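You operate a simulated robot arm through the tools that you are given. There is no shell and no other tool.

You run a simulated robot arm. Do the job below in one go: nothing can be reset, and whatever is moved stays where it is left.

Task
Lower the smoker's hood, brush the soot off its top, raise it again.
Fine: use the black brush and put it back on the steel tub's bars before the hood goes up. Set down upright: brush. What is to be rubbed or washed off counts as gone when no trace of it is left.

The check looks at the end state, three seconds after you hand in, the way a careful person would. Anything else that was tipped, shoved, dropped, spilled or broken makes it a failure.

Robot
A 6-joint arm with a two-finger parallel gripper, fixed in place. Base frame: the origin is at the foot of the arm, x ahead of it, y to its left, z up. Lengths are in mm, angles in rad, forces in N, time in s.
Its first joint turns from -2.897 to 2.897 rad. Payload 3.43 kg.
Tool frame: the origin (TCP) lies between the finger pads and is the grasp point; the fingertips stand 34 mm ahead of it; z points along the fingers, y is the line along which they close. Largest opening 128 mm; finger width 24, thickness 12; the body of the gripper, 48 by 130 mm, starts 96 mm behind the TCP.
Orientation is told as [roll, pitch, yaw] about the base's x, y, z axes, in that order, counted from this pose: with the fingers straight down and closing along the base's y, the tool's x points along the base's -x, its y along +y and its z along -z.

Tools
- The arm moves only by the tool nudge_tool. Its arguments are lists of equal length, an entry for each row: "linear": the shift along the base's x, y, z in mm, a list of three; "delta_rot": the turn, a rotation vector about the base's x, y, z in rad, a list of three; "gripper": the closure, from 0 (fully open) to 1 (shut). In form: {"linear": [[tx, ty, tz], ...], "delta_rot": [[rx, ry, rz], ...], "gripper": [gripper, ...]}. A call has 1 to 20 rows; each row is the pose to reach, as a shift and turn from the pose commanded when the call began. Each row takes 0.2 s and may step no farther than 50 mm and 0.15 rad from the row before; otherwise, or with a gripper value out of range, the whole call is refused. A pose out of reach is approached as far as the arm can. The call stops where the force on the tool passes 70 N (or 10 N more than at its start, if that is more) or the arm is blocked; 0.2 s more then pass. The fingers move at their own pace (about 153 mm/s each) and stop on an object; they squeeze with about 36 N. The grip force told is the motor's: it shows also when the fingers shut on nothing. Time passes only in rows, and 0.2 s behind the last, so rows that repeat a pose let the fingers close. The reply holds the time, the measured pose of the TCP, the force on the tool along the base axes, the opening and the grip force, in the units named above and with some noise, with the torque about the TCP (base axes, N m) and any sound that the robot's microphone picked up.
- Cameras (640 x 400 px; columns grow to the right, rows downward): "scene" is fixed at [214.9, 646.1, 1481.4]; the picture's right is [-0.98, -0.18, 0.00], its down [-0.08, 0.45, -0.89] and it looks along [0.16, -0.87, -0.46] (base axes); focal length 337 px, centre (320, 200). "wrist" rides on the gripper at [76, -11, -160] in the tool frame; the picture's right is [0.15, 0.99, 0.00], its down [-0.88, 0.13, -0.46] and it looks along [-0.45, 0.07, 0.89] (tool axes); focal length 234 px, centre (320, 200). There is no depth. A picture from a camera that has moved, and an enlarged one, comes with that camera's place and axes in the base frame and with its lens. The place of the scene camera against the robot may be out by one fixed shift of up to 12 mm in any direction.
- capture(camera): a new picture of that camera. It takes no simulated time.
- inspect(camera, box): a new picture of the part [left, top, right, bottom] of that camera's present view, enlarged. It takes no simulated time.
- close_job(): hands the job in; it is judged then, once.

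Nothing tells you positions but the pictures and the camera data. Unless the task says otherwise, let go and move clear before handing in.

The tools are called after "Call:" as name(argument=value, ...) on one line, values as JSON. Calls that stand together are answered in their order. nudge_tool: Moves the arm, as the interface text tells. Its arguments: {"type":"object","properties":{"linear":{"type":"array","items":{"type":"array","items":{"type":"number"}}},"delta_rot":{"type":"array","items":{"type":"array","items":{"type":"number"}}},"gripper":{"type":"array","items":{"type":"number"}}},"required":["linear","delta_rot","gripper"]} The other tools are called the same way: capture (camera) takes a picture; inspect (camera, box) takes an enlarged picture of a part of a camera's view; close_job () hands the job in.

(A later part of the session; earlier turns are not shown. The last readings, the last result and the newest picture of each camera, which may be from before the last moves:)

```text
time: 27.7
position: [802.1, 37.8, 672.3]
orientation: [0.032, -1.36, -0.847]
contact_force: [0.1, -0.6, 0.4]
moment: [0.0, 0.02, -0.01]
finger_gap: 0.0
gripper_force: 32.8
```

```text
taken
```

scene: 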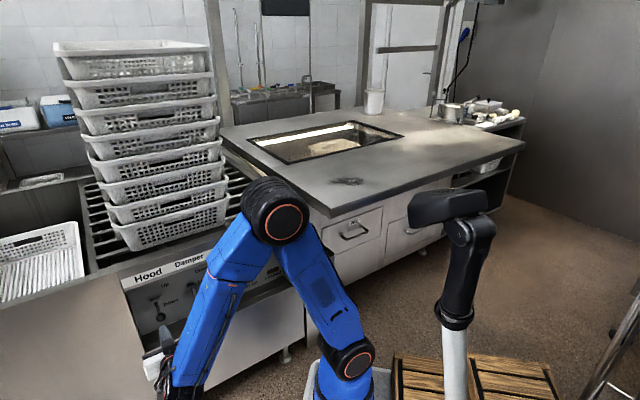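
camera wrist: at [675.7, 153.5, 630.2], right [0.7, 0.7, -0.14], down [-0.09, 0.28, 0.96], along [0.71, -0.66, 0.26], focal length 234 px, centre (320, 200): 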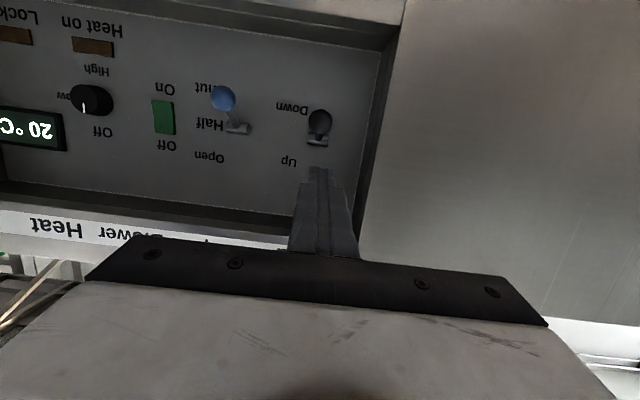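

The hood looks nearly seated, and the soot patch sits near its front edge. I'll let it settle and zoom in.

Call:
nudge_tool(linear=[[0, 0, 0], [0, 0, 0], [0, 0, 0], [0, 0, 0], [0, 0, 0], [0, 0, 0], [0, 0, 0], [0, 0, 0]], delta_rot=[[0, 0, 0], [0, 0, 0], [0, 0, 0], [0, 0, 0], [0, 0, 0], [0, 0, 0], [0, 0, 0], [0, 0, 0]], gripper=[1, 1, 1, 1, 1, 1, 1, 1])

Call:
capture(camera="scene")

Call:
inspect(camera="scene", box=[210, 90, 530, 290])

Call:
inspect(camera="scene", box=[300, 150, 400, 212])

```text
time: 29.5
position: [801.2, 37.3, 671.3]
orientation: [0.031, -1.363, -0.846]
contact_force: [-0.2, -0.3, -0.7]
moment: [-0.01, -0.03, 0.02]
finger_gap: 0.2
gripper_force: 33.3
```

```text
taken
```

scene: 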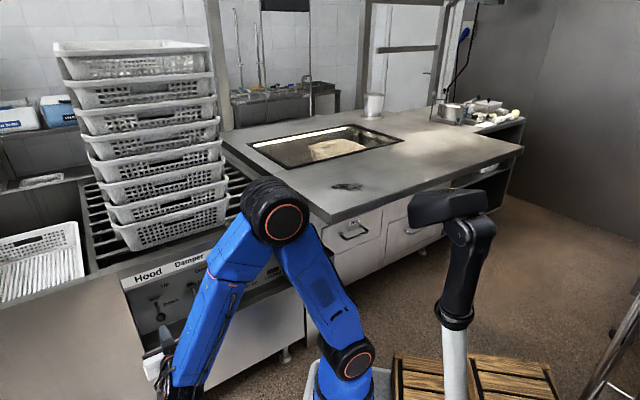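

```text
2.00 times, centred on (370, 190) of scene
camera zoom: at [214.9, 646.1, 1481.4], right [-0.98, -0.18, 0.0], down [-0.08, 0.45, -0.89], along [0.16, -0.87, -0.46], focal length 675 px, centre (220, 220)
```

zoom: 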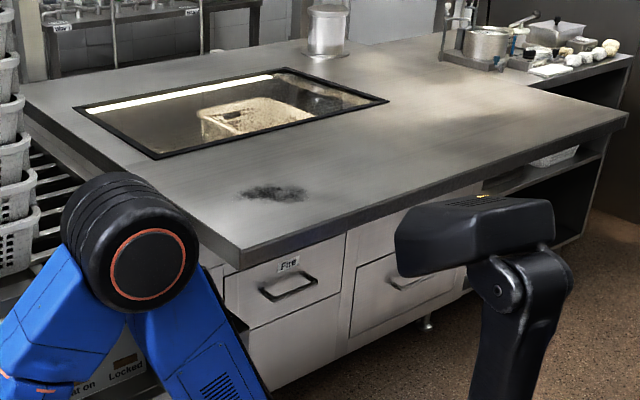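

```text
6.40 times, centred on (350, 181) of scene
camera zoom: at [214.9, 646.1, 1481.4], right [-0.98, -0.18, 0.0], down [-0.08, 0.45, -0.89], along [0.16, -0.87, -0.46], focal length 2159 px, centre (128, 322)
```

zoom: 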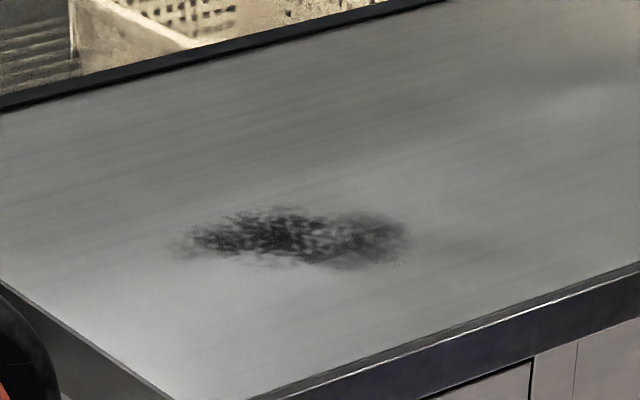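

The hood is down, with a soot patch about 150 × 100 mm near (340, -605) on its top. Next I'll retreat from the panel, go up and tool-down, then head toward the brush.

Call:
nudge_tool(linear=[[-31, 6, 44], [-62, 12, 88], [-92, 18, 132], [-123, 24, 176], [-132, 19, 212], [-141, 13, 248], [-150, 8, 284], [-159, 3, 320], [-168, -3, 356], [-177, -8, 392], [-185, -14, 428]], delta_rot=[[0.0635, 0.06, 0], [0.127, 0.12, 0], [0.19, 0.18, 0], [0.254, 0.241, 0], [0.358, 0.339, 0], [0.461, 0.437, 0], [0.565, 0.536, 0], [0.669, 0.634, 0], [0.773, 0.732, 0], [0.876, 0.831, 0], [0.98, 0.929, 0]], gripper=[1, 1, 1, 1, 1, 1, 1, 1, 1, 1, 1])

Call:
capture(camera="wrist")

Call:
capture(camera="scene")

```text
refused: row 1 steps farther than a row can; nothing moved
```

```text
taken
camera wrist: at [675.8, 153.2, 630.2], right [0.7, 0.7, -0.14], down [-0.09, 0.28, 0.96], along [0.71, -0.66, 0.26], focal length 234 px, centre (320, 200)
```

wrist: 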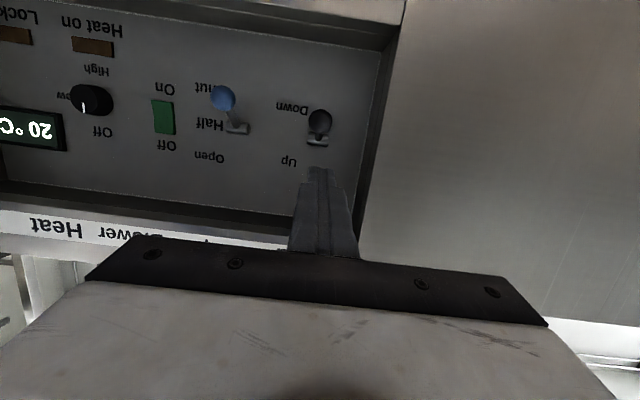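

```text
taken
```

scene: 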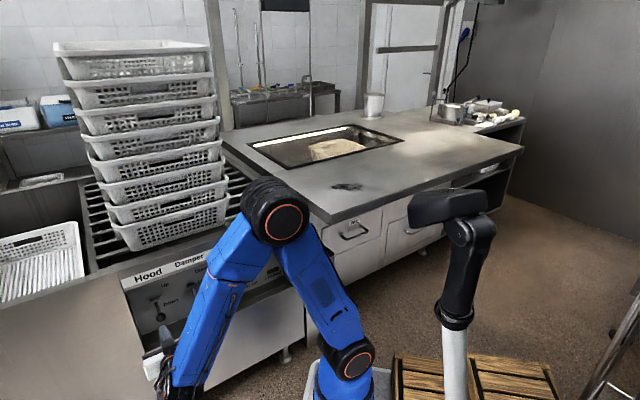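

One step was slightly too long, so nothing moved. I'll repeat the retreat with finer steps.

Call:
nudge_tool(linear=[[-25, 5, 35], [-50, 10, 70], [-75, 15, 105], [-99, 20, 140], [-123, 24, 176], [-132, 19, 212], [-141, 13, 248], [-150, 8, 284], [-159, 3, 320], [-168, -3, 356], [-177, -8, 392], [-185, -14, 428]], delta_rot=[[0.051, 0.048, 0], [0.102, 0.096, 0], [0.152, 0.144, 0], [0.203, 0.193, 0], [0.254, 0.241, 0], [0.358, 0.339, 0], [0.461, 0.437, 0], [0.565, 0.536, 0], [0.669, 0.634, 0], [0.773, 0.732, 0], [0.876, 0.831, 0], [0.98, 0.929, 0]], gripper=[1, 1, 1, 1, 1, 1, 1, 1, 1, 1, 1, 1])

Call:
capture(camera="wrist")

Call:
inspect(camera="scene", box=[210, 120, 410, 245])

```text
time: 32.1
position: [618.8, 22.9, 1102.5]
orientation: [0.0, -0.01, -0.818]
contact_force: [0.5, 0.6, -0.8]
moment: [-0.01, -0.03, -0.02]
finger_gap: 0.1
gripper_force: 33.1
```

```text
taken
camera wrist: at [556.7, 70.6, 1260.2], right [0.62, 0.78, 0.0], down [0.69, -0.55, 0.46], along [0.36, -0.29, -0.89], focal length 234 px, centre (320, 200)
```

wrist: 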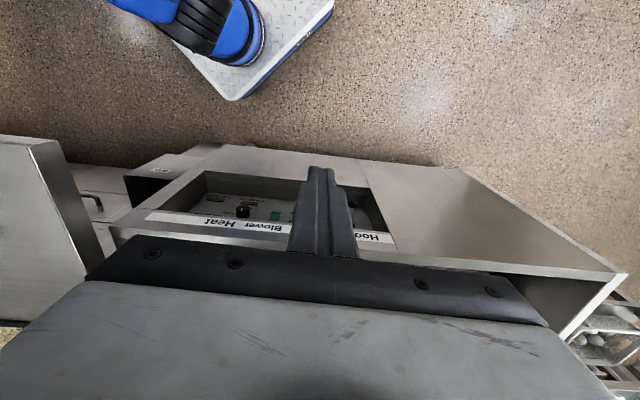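

```text
3.20 times, centred on (310, 182) of scene
camera zoom: at [214.9, 646.1, 1481.4], right [-0.98, -0.18, 0.0], down [-0.08, 0.45, -0.89], along [0.16, -0.87, -0.46], focal length 1079 px, centre (352, 256)
```

zoom: 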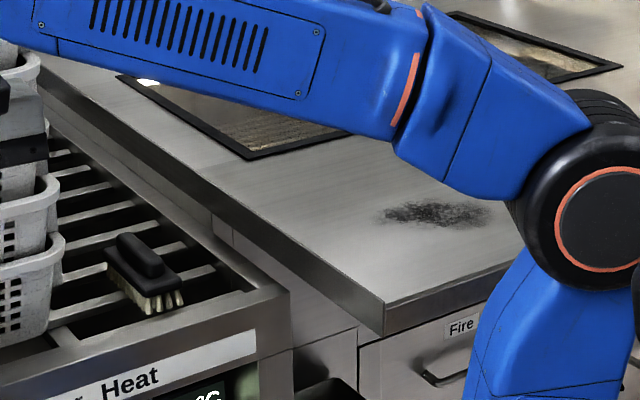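

The brush is clear: a black block with a rounded bar handle on top and bristles down, lying across the bars. I'll swing back high to its front side.

Call:
nudge_tool(linear=[[-12, -41, 6], [-24, -81, 11], [-35, -122, 17], [-47, -162, 22], [-59, -203, 28], [-74, -246, 28], [-89, -288, 28], [-104, -331, 28], [-119, -373, 28]], delta_rot=[[0, 0, 0], [0, 0, 0], [0, 0, 0], [0, 0, 0], [0, 0, 0], [0, 0, 0.02], [0, 0, 0.04], [0, 0, 0.06], [0, 0, 0.088]], gripper=[0.8, 0.5, 0.5, 0.5, 0.5, 0.5, 0.5, 0.5, 0.5])

Call:
capture(camera="wrist")

Call:
capture(camera="scene")

```text
time: 34.1
position: [499.0, -350.8, 1130.4]
orientation: [-0.002, -0.013, -0.732]
contact_force: [-0.1, 0.5, 1.6]
moment: [-0.03, -0.04, 0.02]
finger_gap: 64.0
gripper_force: 0.1
```

```text
taken
camera wrist: at [434.5, -308.5, 1289.6], right [0.55, 0.83, 0.0], down [0.74, -0.49, 0.47], along [0.39, -0.26, -0.88], focal length 234 px, centre (320, 200)
```

wrist: 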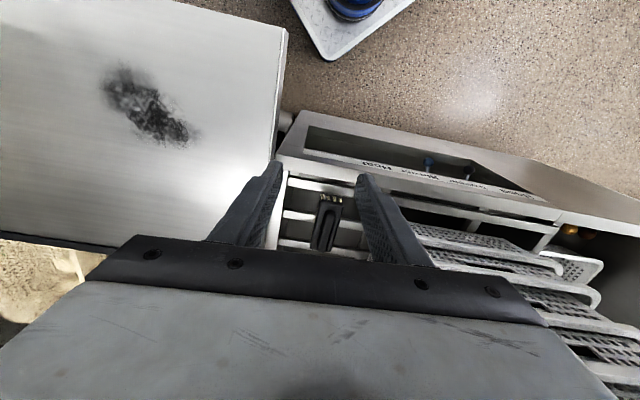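

```text
taken
```

scene: 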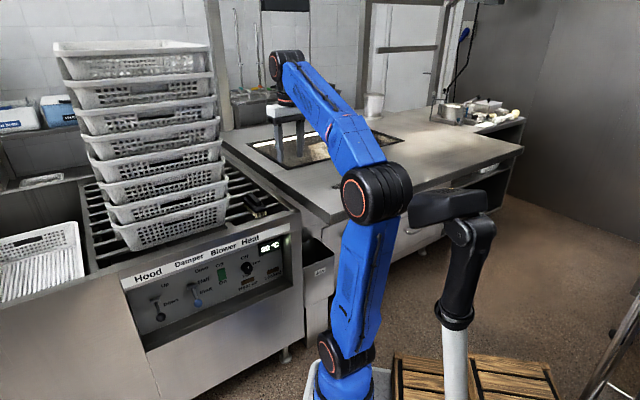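

I have a good view of both the brush and the soot patch. I'll zoom in to get the brush orientation and the soot location.

Call:
inspect(camera="wrist", box=[270, 170, 390, 245])

Call:
inspect(camera="wrist", box=[40, 30, 300, 192])

Call:
inspect(camera="scene", box=[215, 170, 315, 232])

```text
5.33 times, centred on (330, 208) of wrist
camera zoom: at [434.5, -308.5, 1289.6], right [0.55, 0.83, 0.0], down [0.74, -0.49, 0.47], along [0.39, -0.26, -0.88], focal length 1249 px, centre (267, 160)
```

zoom: 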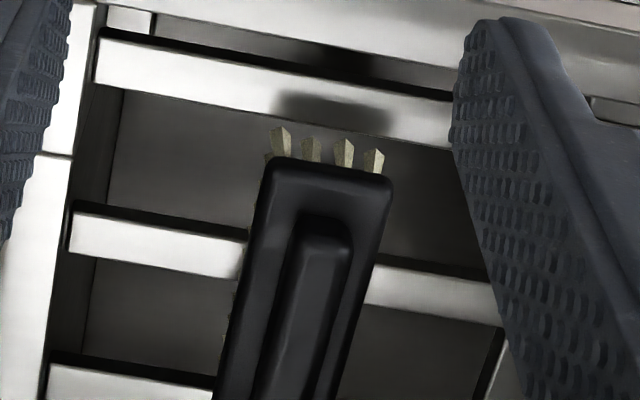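

```text
2.46 times, centred on (170, 111) of wrist
camera zoom: at [434.5, -308.5, 1289.6], right [0.55, 0.83, 0.0], down [0.74, -0.49, 0.47], along [0.39, -0.26, -0.88], focal length 576 px, centre (689, 419)
```

zoom: 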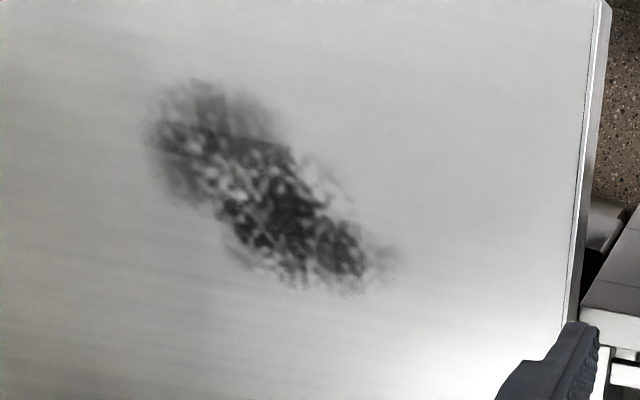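

```text
6.40 times, centred on (265, 201) of scene
camera zoom: at [214.9, 646.1, 1481.4], right [-0.98, -0.18, 0.0], down [-0.08, 0.45, -0.89], along [0.16, -0.87, -0.46], focal length 2159 px, centre (672, 194)
```

zoom: 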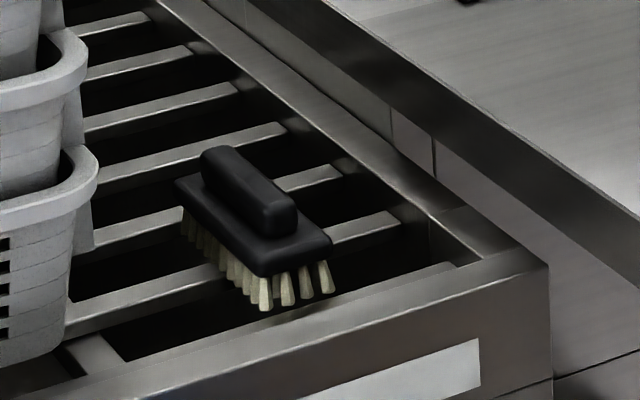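

The brush lies at yaw -0.73 with its centre near (687, -459) and handle top about z 870. The gripper yaw already matches, so I'll move over it high up, between the basket stack and the hood edge.

Call:
nudge_tool(linear=[[38, -22, 0], [76, -43, -5], [113, -65, -10], [150, -86, -15], [187, -108, -20]], delta_rot=[[0.0087, 0.0097, 0], [0.0087, 0.0097, 0], [0.0087, 0.0097, 0], [0.0087, 0.0097, 0], [0.0087, 0.0097, 0]], gripper=[0.5, 0.5, 0.5, 0.5, 0.5])

Call:
capture(camera="wrist")

Call:
capture(camera="scene")

```text
time: 35.3
position: [687.0, -455.5, 1108.5]
orientation: [-0.002, -0.001, -0.732]
contact_force: [-0.1, 0.5, 1.4]
moment: [-0.08, -0.06, 0.0]
finger_gap: 64.2
gripper_force: 0.1
```

```text
taken
camera wrist: at [623.7, -413.8, 1267.4], right [0.55, 0.83, 0.0], down [0.74, -0.49, 0.46], along [0.38, -0.25, -0.89], focal length 234 px, centre (320, 200)
```

wrist: 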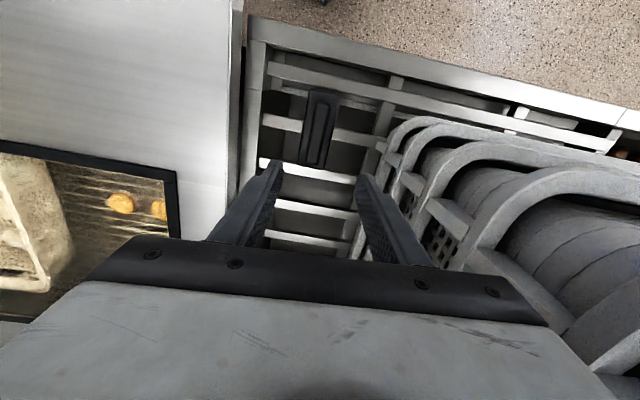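

```text
taken
```

scene: 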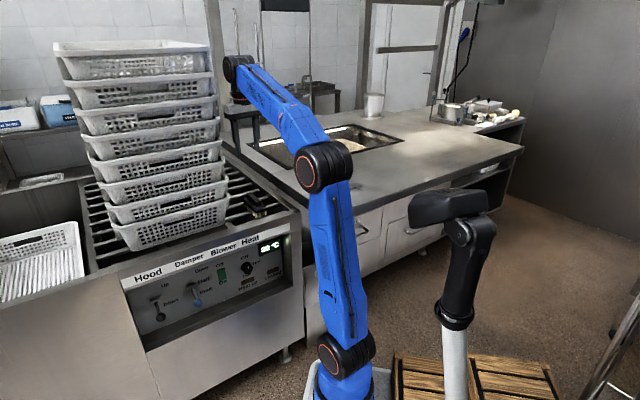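

The brush lies almost straight under the camera's upper centre. I'll zoom in for precise handle measurements.

Call:
inspect(camera="wrist", box=[260, 80, 380, 155])

Call:
inspect(camera="scene", box=[180, 30, 340, 130])

```text
5.33 times, centred on (320, 118) of wrist
camera zoom: at [623.7, -413.8, 1267.4], right [0.55, 0.83, 0.0], down [0.74, -0.49, 0.46], along [0.38, -0.25, -0.89], focal length 1249 px, centre (320, 640)
```

zoom: 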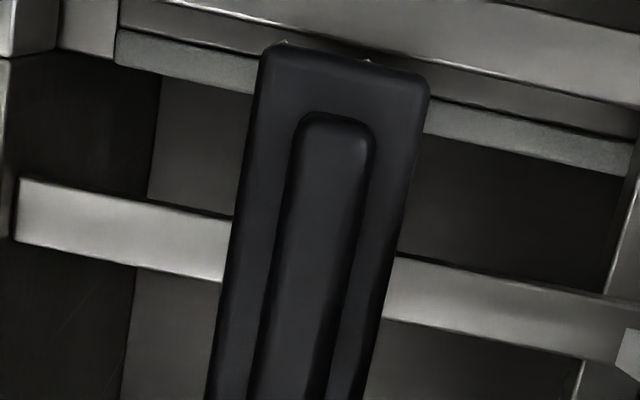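

```text
4.00 times, centred on (260, 80) of scene
camera zoom: at [214.9, 646.1, 1481.4], right [-0.98, -0.18, 0.0], down [-0.08, 0.45, -0.89], along [0.16, -0.87, -0.46], focal length 1349 px, centre (560, 680)
```

zoom: 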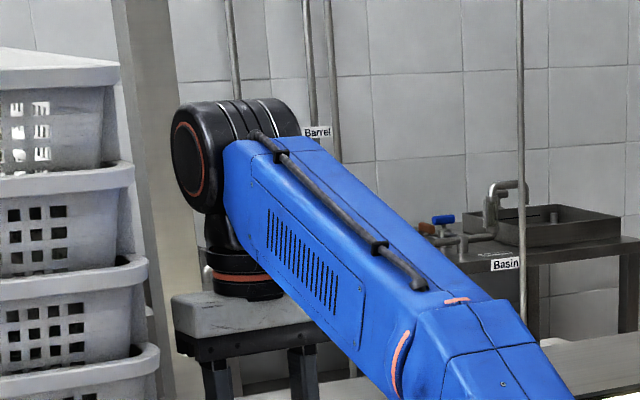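

Call:
inspect(camera="wrist", box=[250, 80, 400, 174])

```text
4.26 times, centred on (325, 127) of wrist
camera zoom: at [623.7, -413.8, 1267.4], right [0.55, 0.83, 0.0], down [0.74, -0.49, 0.46], along [0.38, -0.25, -0.89], focal length 996 px, centre (299, 511)
```

zoom: 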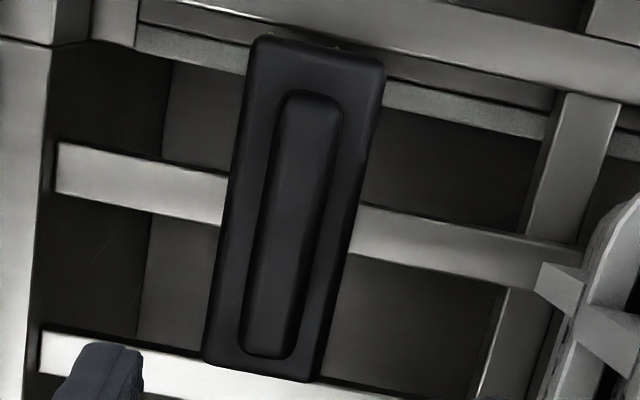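

The brush's axis is about -44.3° and its centre near (687, -460). I'll align the yaw to that and descend to just above the handle, with fingers straddling it.

Call:
nudge_tool(linear=[[1, -2, -42], [1, -2, -84], [1, -2, -126], [1, -2, -165], [1, -2, -195]], delta_rot=[[0, 0, -0.02], [0, 0, -0.04], [0, 0, -0.04], [0, 0, -0.04], [0, 0, -0.04]], gripper=[0.5, 0.5, 0.5, 0.5, 0.5])

Call:
capture(camera="wrist")

Call:
inspect(camera="scene", box=[180, 100, 340, 230])

```text
time: 36.5
position: [685.3, -459.0, 913.8]
orientation: [-0.002, 0.0, -0.771]
contact_force: [0.1, -0.5, 0.5]
moment: [-0.03, 0.0, 0.02]
finger_gap: 63.9
gripper_force: 0.0
```

```text
taken
camera wrist: at [623.7, -415.7, 1073.0], right [0.58, 0.81, 0.0], down [0.72, -0.52, 0.46], along [0.37, -0.27, -0.89], focal length 234 px, centre (320, 200)
```

wrist: 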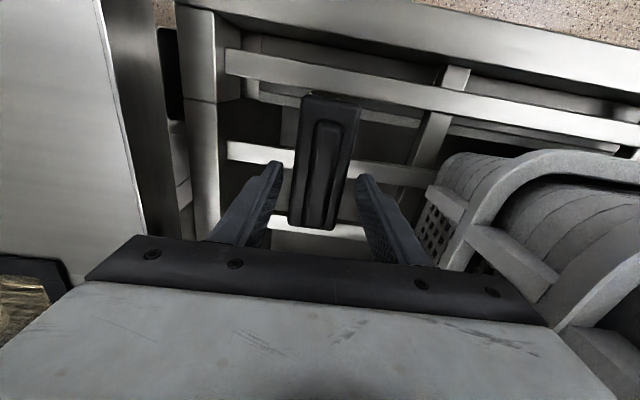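

```text
3.08 times, centred on (260, 165) of scene
camera zoom: at [214.9, 646.1, 1481.4], right [-0.98, -0.18, 0.0], down [-0.08, 0.45, -0.89], along [0.16, -0.87, -0.46], focal length 1038 px, centre (505, 308)
```

zoom: 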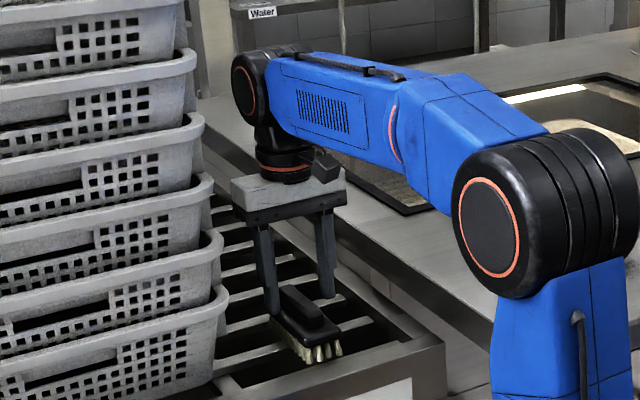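

Call:
inspect(camera="wrist", box=[220, 80, 420, 240])

```text
2.50 times, centred on (320, 160) of wrist
camera zoom: at [623.7, -415.7, 1073.0], right [0.58, 0.81, 0.0], down [0.72, -0.52, 0.46], along [0.37, -0.27, -0.89], focal length 585 px, centre (320, 300)
```

zoom: 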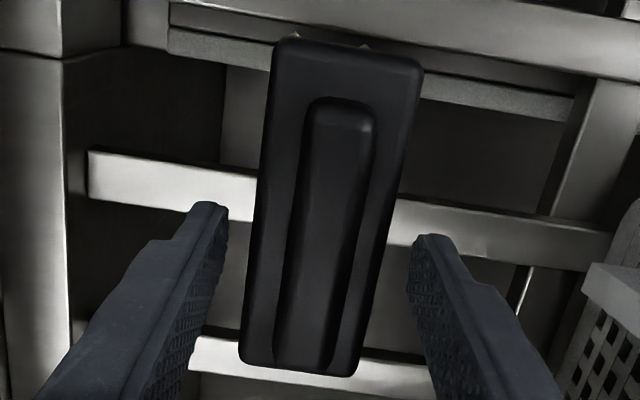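

The block is about 122 × 48 mm with its top near z 868 and the handle rising above it; the gripper is centred within a millimetre. I'll lower 8 mm and close on the handle.

Call:
nudge_tool(linear=[[0, 0, -4], [0, 0, -8], [0, 0, -8], [0, 0, -8], [0, 0, -8]], delta_rot=[[0, 0, 0], [0, 0, 0], [0, 0, 0], [0, 0, 0], [0, 0, 0]], gripper=[0.5, 0.5, 0.75, 0.9, 1])

Call:
inspect(camera="wrist", box=[220, 80, 420, 240])

Call:
inspect(camera="scene", box=[210, 140, 310, 232])

```text
time: 37.7
position: [685.4, -460.2, 904.5]
orientation: [-0.002, 0.001, -0.772]
contact_force: [-0.8, 0.5, -0.1]
moment: [0.07, 0.02, 0.06]
finger_gap: 23.1
gripper_force: 36.4
```

```text
2.50 times, centred on (320, 160) of wrist
camera zoom: at [624.5, -417.1, 1064.1], right [0.58, 0.81, 0.0], down [0.72, -0.52, 0.45], along [0.37, -0.27, -0.89], focal length 585 px, centre (320, 300)
```

zoom: 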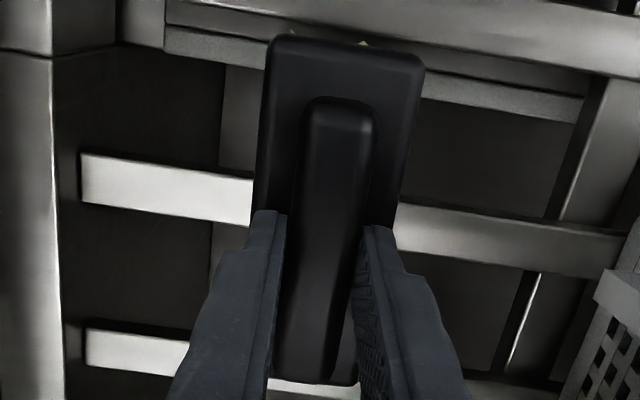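

```text
4.35 times, centred on (260, 186) of scene
camera zoom: at [214.9, 646.1, 1481.4], right [-0.98, -0.18, 0.0], down [-0.08, 0.45, -0.89], along [0.16, -0.87, -0.46], focal length 1467 px, centre (581, 261)
```

zoom: 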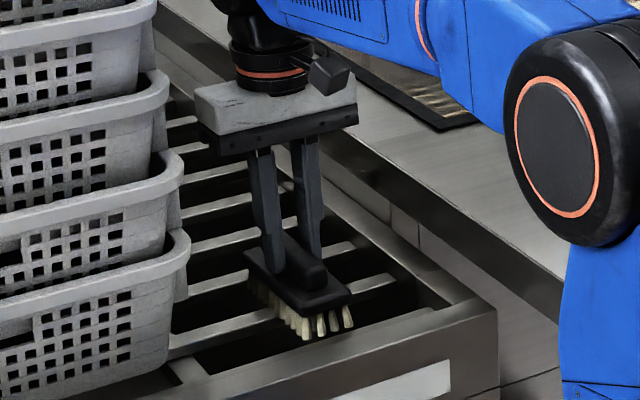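

The handle is gripped (gap 23 mm) at TCP (686, -460, 905), yaw -0.772, which I'll reuse for putting it back. Lifting straight up now.

Call:
nudge_tool(linear=[[0, 0, 15], [0, 0, 40], [0, 0, 80], [0, 0, 120], [0, 0, 160], [0, 0, 195]], delta_rot=[[0, 0, 0], [0, 0, 0], [0, 0, 0], [0, 0, 0], [0, 0, 0], [0, 0, 0]], gripper=[1, 1, 1, 1, 1, 1])

Call:
capture(camera="wrist")

Call:
capture(camera="scene")

```text
time: 39.1
position: [686.6, -457.7, 1095.8]
orientation: [-0.001, 0.003, -0.771]
contact_force: [0.1, 0.3, 0.6]
moment: [-0.02, -0.03, -0.02]
finger_gap: 0.1
gripper_force: 33.3
```

```text
taken
camera wrist: at [624.2, -415.2, 1256.0], right [0.58, 0.81, 0.0], down [0.72, -0.52, 0.45], along [0.37, -0.27, -0.89], focal length 234 px, centre (320, 200)
```

wrist: 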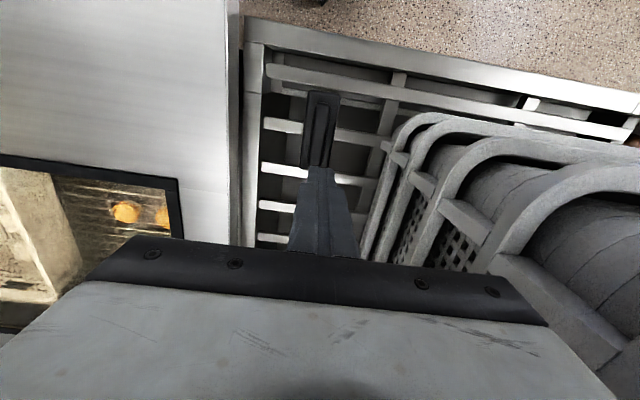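

```text
taken
```

scene: 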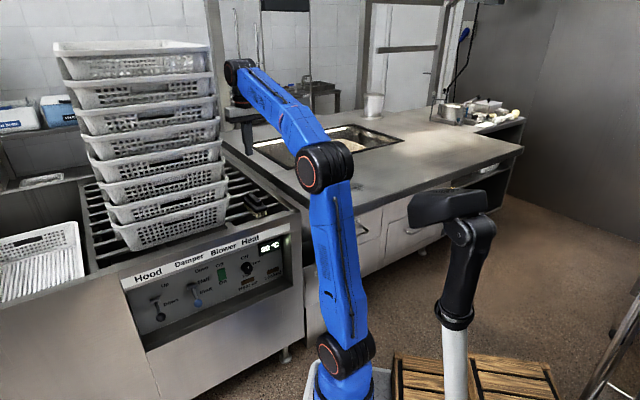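

The grip slipped off the handle and the brush stayed on the bars. I'll check how it sits before retrying.

Call:
inspect(camera="wrist", box=[250, 80, 400, 174])

Call:
inspect(camera="scene", box=[215, 170, 315, 232])

```text
4.26 times, centred on (325, 127) of wrist
camera zoom: at [624.2, -415.2, 1256.0], right [0.58, 0.81, 0.0], down [0.72, -0.52, 0.45], along [0.37, -0.27, -0.89], focal length 996 px, centre (299, 511)
```

zoom: 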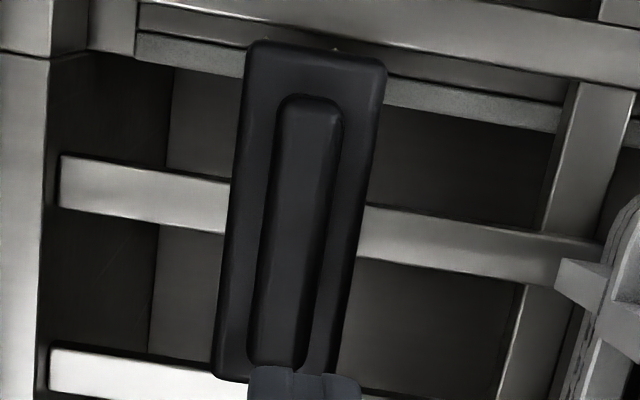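

```text
6.40 times, centred on (265, 201) of scene
camera zoom: at [214.9, 646.1, 1481.4], right [-0.98, -0.18, 0.0], down [-0.08, 0.45, -0.89], along [0.16, -0.87, -0.46], focal length 2159 px, centre (672, 194)
```

zoom: 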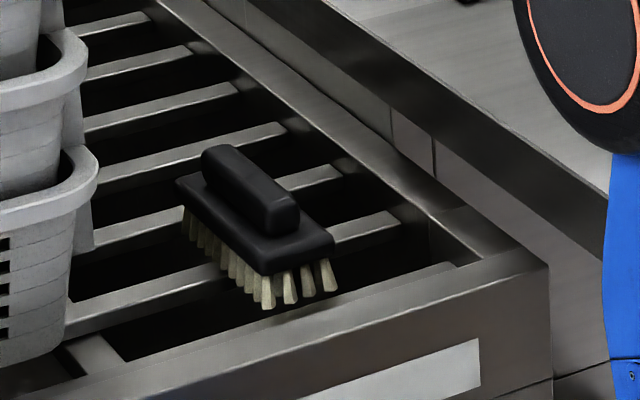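

The brush hasn't moved. The grip was just too high on the rounded handle top. I'll open slightly wider than the handle, descend again, and go lower in small steps.

Call:
nudge_tool(linear=[[0, 0, -45], [0, 0, -90], [0, 0, -135], [0, 0, -165], [0, 0, -185], [0, 0, -192]], delta_rot=[[0, 0, 0], [0, 0, 0], [0, 0, 0], [0, 0, 0], [0, 0, 0], [0, 0, 0]], gripper=[0.69, 0.69, 0.69, 0.69, 0.69, 0.69])

Call:
inspect(camera="wrist", box=[220, 80, 420, 240])

Call:
inspect(camera="scene", box=[215, 160, 315, 222])

```text
time: 40.5
position: [685.4, -461.8, 906.5]
orientation: [-0.002, 0.003, -0.771]
contact_force: [-0.1, -0.4, 0.6]
moment: [-0.02, 0.0, 0.0]
finger_gap: 39.6
gripper_force: 0.0
```

```text
2.50 times, centred on (320, 160) of wrist
camera zoom: at [624.8, -417.6, 1066.0], right [0.58, 0.81, 0.0], down [0.72, -0.52, 0.45], along [0.37, -0.27, -0.89], focal length 585 px, centre (320, 300)
```

zoom: 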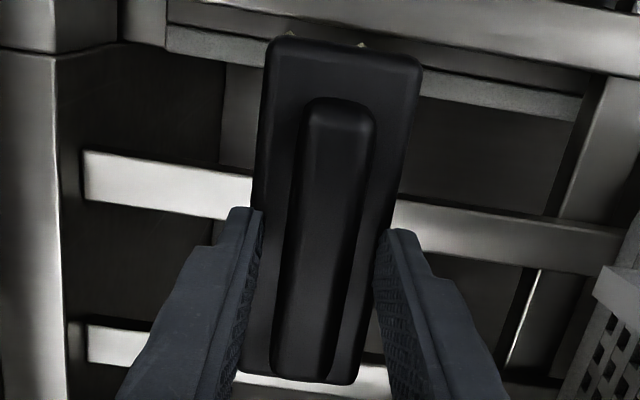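

```text
6.40 times, centred on (265, 191) of scene
camera zoom: at [214.9, 646.1, 1481.4], right [-0.98, -0.18, 0.0], down [-0.08, 0.45, -0.89], along [0.16, -0.87, -0.46], focal length 2159 px, centre (672, 258)
```

zoom: 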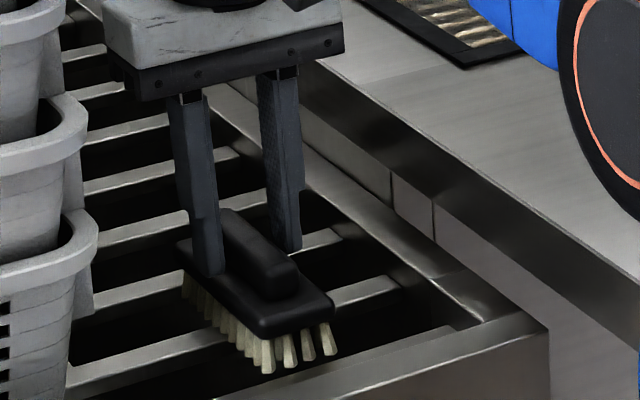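

The fingers now straddle the handle with a small margin. I'll go down in small steps, checking the force.

Call:
nudge_tool(linear=[[0, 0, -2], [0, 0, -4]], delta_rot=[[0, 0, 0], [0, 0, 0]], gripper=[0.69, 0.69])

Call:
nudge_tool(linear=[[0, 0, -1.5], [0, 0, -3]], delta_rot=[[0, 0, 0], [0, 0, 0]], gripper=[0.69, 0.69])

```text
time: 41.1
position: [686.1, -460.7, 903.7]
orientation: [-0.002, 0.002, -0.772]
contact_force: [0.0, 0.3, -0.6]
moment: [0.01, 0.02, 0.02]
finger_gap: 39.8
gripper_force: 0.1
```

```text
time: 41.7
position: [685.4, -460.9, 901.7]
orientation: [-0.003, 0.0, -0.772]
contact_force: [2.7, -1.0, 19.3]
moment: [0.05, -0.08, 0.0]
finger_gap: 40.1
gripper_force: 0.3
```

Light contact at 19 N shows the block's top is at tip height z≈868. The handle is tapered, so I'll grip the block's flat sides (48 mm) instead, with the fingertips about 11 mm below its top.

Call:
nudge_tool(linear=[[0, 0, 6], [0, 0, 6], [0, 0, 0], [0, 0, -6], [0, 0, -9]], delta_rot=[[0, 0, 0], [0, 0, 0], [0, 0, 0], [0, 0, 0], [0, 0, 0]], gripper=[0.6, 0.45, 0.45, 0.45, 0.45])

Call:
inspect(camera="wrist", box=[220, 80, 420, 240])

Call:
inspect(camera="scene", box=[215, 160, 315, 222])

```text
time: 42.9
position: [686.7, -459.9, 891.6]
orientation: [-0.002, 0.002, -0.771]
contact_force: [0.0, -0.1, 1.2]
moment: [0.01, -0.01, -0.01]
finger_gap: 70.6
gripper_force: 0.1
```

```text
2.50 times, centred on (320, 160) of wrist
camera zoom: at [624.4, -417.5, 1050.5], right [0.58, 0.81, 0.0], down [0.72, -0.52, 0.45], along [0.37, -0.27, -0.89], focal length 585 px, centre (320, 300)
```

zoom: 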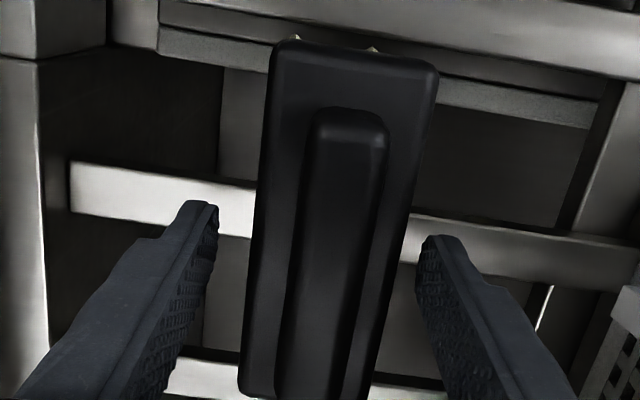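

```text
6.40 times, centred on (265, 191) of scene
camera zoom: at [214.9, 646.1, 1481.4], right [-0.98, -0.18, 0.0], down [-0.08, 0.45, -0.89], along [0.16, -0.87, -0.46], focal length 2159 px, centre (672, 258)
```

zoom: 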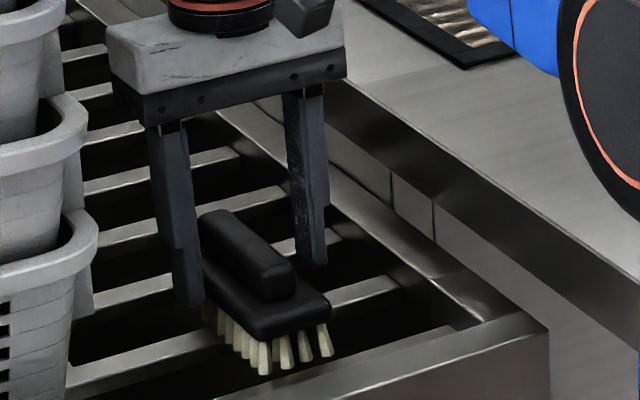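

The brush is about 2.6 mm off-centre toward the right finger. I'll shift to centre, then close on the block sides.

Call:
nudge_tool(linear=[[1.8, 1.9, 0], [1.8, 1.9, 0], [1.8, 1.9, 0], [1.8, 1.9, 0], [1.8, 1.9, 0], [1.8, 1.9, 0]], delta_rot=[[0, 0, 0.01], [0, 0, 0.01], [0, 0, 0.01], [0, 0, 0.01], [0, 0, 0.01], [0, 0, 0.01]], gripper=[0.5, 0.55, 0.6, 0.7, 1, 1])

Call:
inspect(camera="wrist", box=[220, 80, 420, 240])

Call:
inspect(camera="scene", box=[215, 160, 315, 222])

```text
time: 44.3
position: [686.5, -459.1, 892.5]
orientation: [-0.002, 0.001, -0.761]
contact_force: [0.1, 0.2, 0.9]
moment: [0.02, 0.0, -0.03]
finger_gap: 51.3
gripper_force: 36.0
```

```text
2.50 times, centred on (320, 160) of wrist
camera zoom: at [625.9, -416.5, 1051.2], right [0.58, 0.82, 0.0], down [0.73, -0.51, 0.45], along [0.37, -0.26, -0.89], focal length 585 px, centre (320, 300)
```

zoom: 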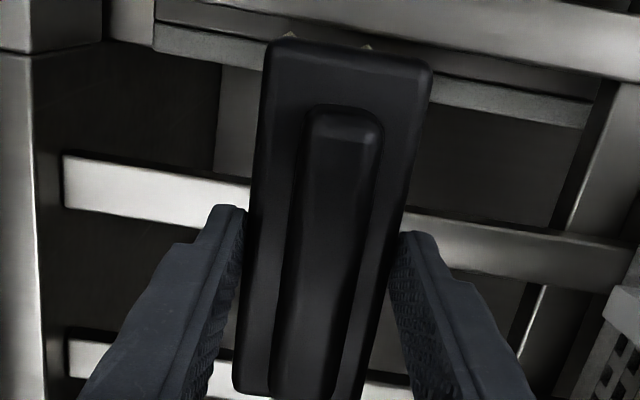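

```text
6.40 times, centred on (265, 191) of scene
camera zoom: at [214.9, 646.1, 1481.4], right [-0.98, -0.18, 0.0], down [-0.08, 0.45, -0.89], along [0.16, -0.87, -0.46], focal length 2159 px, centre (672, 258)
```

zoom: 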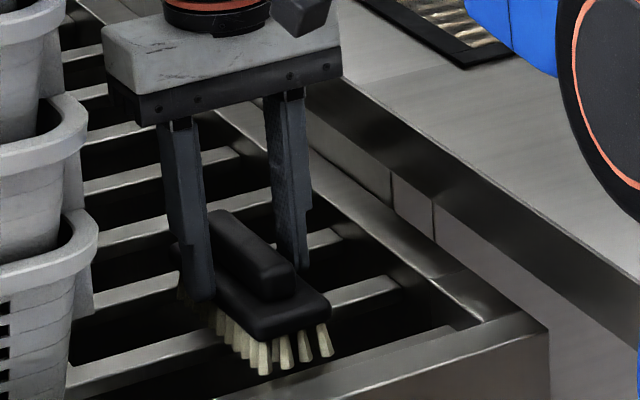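

The block is gripped with a 51 mm gap at 36 N. I'll lift slowly and check that it holds.

Call:
nudge_tool(linear=[[0, 0, 3], [0, 0, 6], [0, 0, 10], [0, 0, 15], [0, 0, 20]], delta_rot=[[0, 0, 0], [0, 0, 0], [0, 0, 0], [0, 0, 0], [0, 0, 0]], gripper=[1, 1, 1, 1, 1])

Call:
capture(camera="wrist")

Call:
inspect(camera="scene", box=[215, 160, 315, 222])

```text
time: 45.5
position: [686.2, -459.0, 913.9]
orientation: [-0.001, -0.002, -0.76]
contact_force: [-0.3, 0.0, -1.6]
moment: [-0.02, 0.01, 0.01]
finger_gap: 51.3
gripper_force: 36.2
```

```text
taken
camera wrist: at [625.1, -416.4, 1071.9], right [0.58, 0.82, 0.0], down [0.73, -0.51, 0.46], along [0.37, -0.26, -0.89], focal length 234 px, centre (320, 200)
```

wrist: 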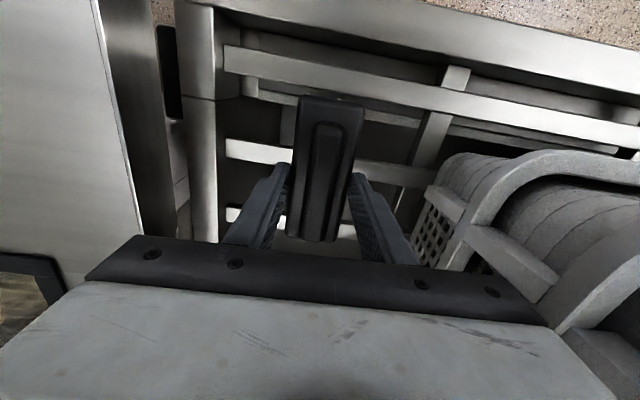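

```text
6.40 times, centred on (265, 191) of scene
camera zoom: at [214.9, 646.1, 1481.4], right [-0.98, -0.18, 0.0], down [-0.08, 0.45, -0.89], along [0.16, -0.87, -0.46], focal length 2159 px, centre (672, 258)
```

zoom: 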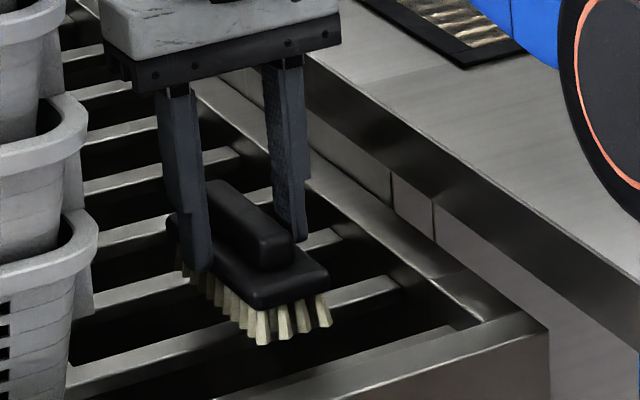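

The brush lifts cleanly and holds. I'll raise it, then carry it high across to above the soot patch while turning it so its long side covers the patch's width.

Call:
nudge_tool(linear=[[0, 0, 25], [0, 0, 55], [0, 0, 90], [0, 0, 125], [0, 0, 160], [0, 0, 175]], delta_rot=[[0, 0, 0], [0, 0, 0], [0, 0, 0], [0, 0, 0], [0, 0, 0], [0, 0, 0]], gripper=[1, 1, 1, 1, 1, 1])

Call:
capture(camera="wrist")

```text
time: 46.9
position: [685.6, -459.5, 1088.6]
orientation: [-0.002, 0.001, -0.761]
contact_force: [-0.1, 0.3, -1.5]
moment: [0.01, -0.05, 0.02]
finger_gap: 51.3
gripper_force: 36.3
```

```text
taken
camera wrist: at [624.6, -416.7, 1248.4], right [0.58, 0.82, 0.0], down [0.73, -0.51, 0.45], along [0.37, -0.26, -0.89], focal length 234 px, centre (320, 200)
```

wrist: 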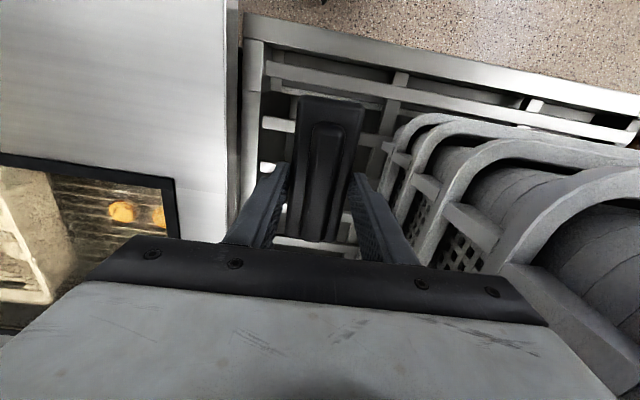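

It's still held. Carrying the brush across to above the soot at z≈1080, turning to yaw -1.57.

Call:
nudge_tool(linear=[[-35, -7, 0], [-70, -14, 0], [-105, -21, 0], [-140, -28, 0], [-175, -35, 0], [-210, -42, 0], [-245, -49, 0], [-280, -56, -5], [-315, -63, -10], [-350, -71, -10], [-350, -71, -10]], delta_rot=[[0, 0, -0.05], [0, 0, -0.13], [0, 0, -0.21], [0, 0, -0.3], [0, 0, -0.39], [0, 0, -0.48], [0, 0, -0.57], [0, 0, -0.66], [0, 0, -0.74], [0, 0, -0.81], [0, 0, -0.81]], gripper=[1, 1, 1, 1, 1, 1, 1, 1, 1, 1, 1])

Call:
capture(camera="wrist")

Call:
capture(camera="scene")

```text
time: 49.3
position: [338.3, -531.3, 1078.6]
orientation: [-0.003, 0.001, -1.572]
contact_force: [-0.1, 0.2, -1.7]
moment: [-0.03, -0.03, 0.0]
finger_gap: 51.2
gripper_force: 35.6
```

```text
taken
camera wrist: at [327.6, -457.0, 1237.9], right [0.99, 0.15, 0.0], down [0.13, -0.88, 0.45], along [0.07, -0.45, -0.89], focal length 234 px, centre (320, 200)
```

wrist: 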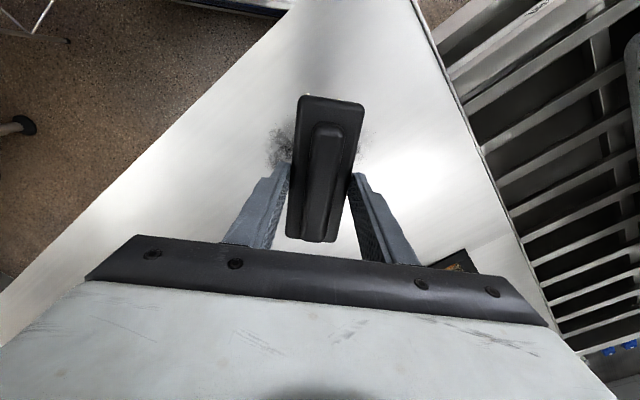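

```text
taken
```

scene: 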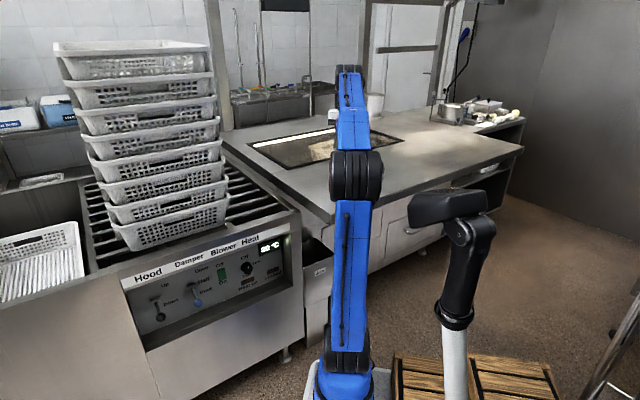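

The soot shows on both sides under the brush. I'll zoom to confirm its extents.

Call:
inspect(camera="wrist", box=[240, 90, 410, 196])

```text
3.76 times, centred on (325, 143) of wrist
camera zoom: at [327.6, -457.0, 1237.9], right [0.99, 0.15, 0.0], down [0.13, -0.88, 0.45], along [0.07, -0.45, -0.89], focal length 882 px, centre (301, 415)
```

zoom: 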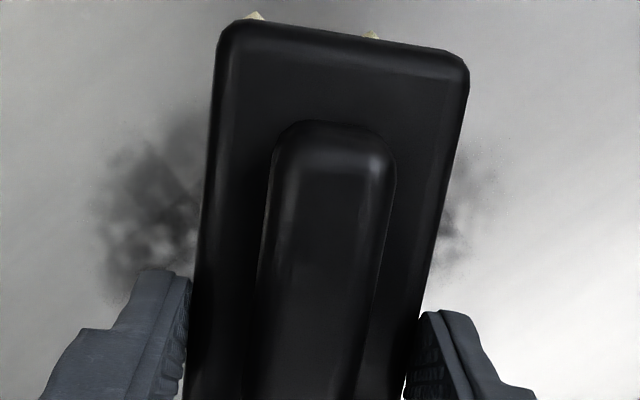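

The patch spans about x 262–405, y -580 to -495, so a brush centred at y -537 sweeping along x covers it. I'll move to the clean area on its -x side and come down near the surface.

Call:
nudge_tool(linear=[[-30, -2, 0], [-65, -3, -20], [-95, -5, -40], [-113, -6, -62], [-113, -6, -62]], delta_rot=[[0, 0, 0], [0, 0, 0], [0, 0, 0], [0, 0, 0], [0, 0, 0]], gripper=[1, 1, 1, 1, 1])

Call:
capture(camera="wrist")

Call:
inspect(camera="scene", box=[290, 110, 430, 198])

```text
time: 50.5
position: [223.8, -537.0, 1016.3]
orientation: [-0.001, 0.003, -1.571]
contact_force: [-0.2, 0.2, -1.3]
moment: [0.02, -0.01, 0.01]
finger_gap: 51.3
gripper_force: 36.2
```

```text
taken
camera wrist: at [213.4, -463.1, 1175.8], right [0.99, 0.15, 0.0], down [0.13, -0.88, 0.45], along [0.07, -0.45, -0.89], focal length 234 px, centre (320, 200)
```

wrist: 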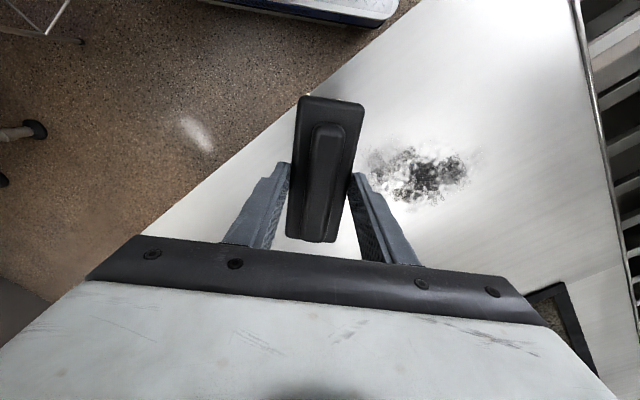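

```text
4.55 times, centred on (360, 154) of scene
camera zoom: at [214.9, 646.1, 1481.4], right [-0.98, -0.18, 0.0], down [-0.08, 0.45, -0.89], along [0.16, -0.87, -0.46], focal length 1533 px, centre (138, 409)
```

zoom: 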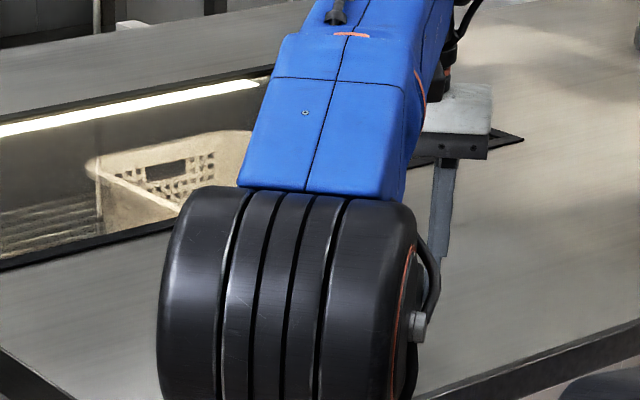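

The whole patch is visible (x 265–405, y -585 to -498), and the hood's front edge is near x≈200 at the brush's near end. I'll shift to (242, -543) and feel down gently for contact.

Call:
nudge_tool(linear=[[18, -6, 0], [18, -6, -5], [18, -6, -9]], delta_rot=[[0, 0, 0], [0, 0, 0], [0, 0, 0]], gripper=[1, 1, 1])

Call:
nudge_tool(linear=[[0, 0, -2], [0, 0, -4]], delta_rot=[[0, 0, 0], [0, 0, 0]], gripper=[1, 1])

```text
time: 51.3
position: [241.8, -545.4, 1007.1]
orientation: [-0.002, 0.003, -1.57]
contact_force: [-0.3, -0.1, -1.5]
moment: [-0.01, 0.01, 0.0]
finger_gap: 51.5
gripper_force: 35.9
```

```text
time: 51.9
position: [242.0, -542.7, 1002.5]
orientation: [0.0, 0.003, -1.569]
contact_force: [-0.1, 0.2, -0.3]
moment: [0.01, -0.01, 0.03]
finger_gap: 51.4
gripper_force: 35.8
```

No contact yet at TCP z≈1002. I'll keep feeling down.

Call:
nudge_tool(linear=[[0, 0, -2], [0, 0, -3.5]], delta_rot=[[0, 0, 0], [0, 0, 0]], gripper=[1, 1])

Call:
inspect(camera="wrist", box=[240, 80, 500, 242])

```text
time: 52.5
position: [240.9, -544.3, 998.5]
orientation: [-0.003, 0.001, -1.572]
contact_force: [0.9, 1.5, -1.1]
moment: [-0.03, -0.01, 0.0]
finger_gap: 51.1
gripper_force: 35.9
```

```text
2.46 times, centred on (370, 161) of wrist
camera zoom: at [231.1, -469.1, 1157.6], right [0.99, 0.15, 0.0], down [0.13, -0.88, 0.45], along [0.07, -0.45, -0.89], focal length 576 px, centre (197, 296)
```

zoom: 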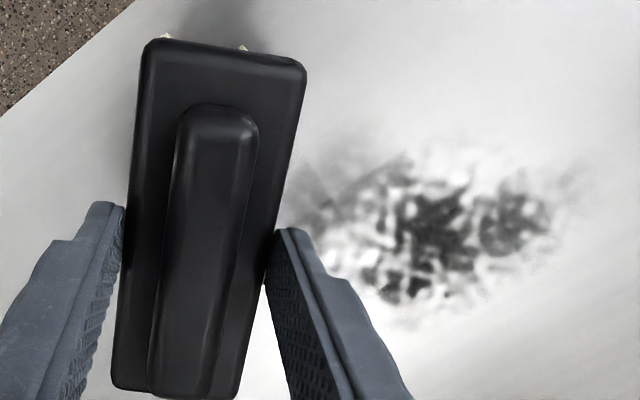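

Call:
nudge_tool(linear=[[0, 0, -1.5], [0, 0, -3]], delta_rot=[[0, 0, 0], [0, 0, 0]], gripper=[1, 1])

Call:
nudge_tool(linear=[[0, 0, -1.5], [0, 0, -3]], delta_rot=[[0, 0, 0], [0, 0, 0]], gripper=[1, 1])

```text
time: 53.1
position: [241.1, -543.5, 995.4]
orientation: [-0.002, 0.002, -1.57]
contact_force: [-0.7, 0.1, -1.2]
moment: [0.03, -0.01, 0.0]
finger_gap: 51.5
gripper_force: 36.1
```

```text
time: 53.7
position: [241.3, -542.5, 992.6]
orientation: [-0.002, 0.003, -1.572]
contact_force: [-0.2, 0.1, -1.6]
moment: [0.0, 0.0, -0.02]
finger_gap: 51.1
gripper_force: 35.9
```

Call:
nudge_tool(linear=[[0, 0, -1.5], [0, 0, -3]], delta_rot=[[0, 0, 0], [0, 0, 0]], gripper=[1, 1])

Call:
nudge_tool(linear=[[0, 0, -1.5], [0, 0, -3]], delta_rot=[[0, 0, 0], [0, 0, 0]], gripper=[1, 1])

```text
time: 54.3
position: [242.1, -542.2, 987.8]
orientation: [-0.002, 0.002, -1.57]
contact_force: [0.1, 0.2, -1.2]
moment: [-0.03, 0.0, -0.02]
finger_gap: 51.7
gripper_force: 36.3
```

```text
time: 54.9
position: [242.1, -541.9, 986.0]
orientation: [-0.002, 0.0, -1.57]
contact_force: [0.0, -0.5, -1.1]
moment: [-0.01, -0.02, -0.01]
finger_gap: 51.3
gripper_force: 36.5
```

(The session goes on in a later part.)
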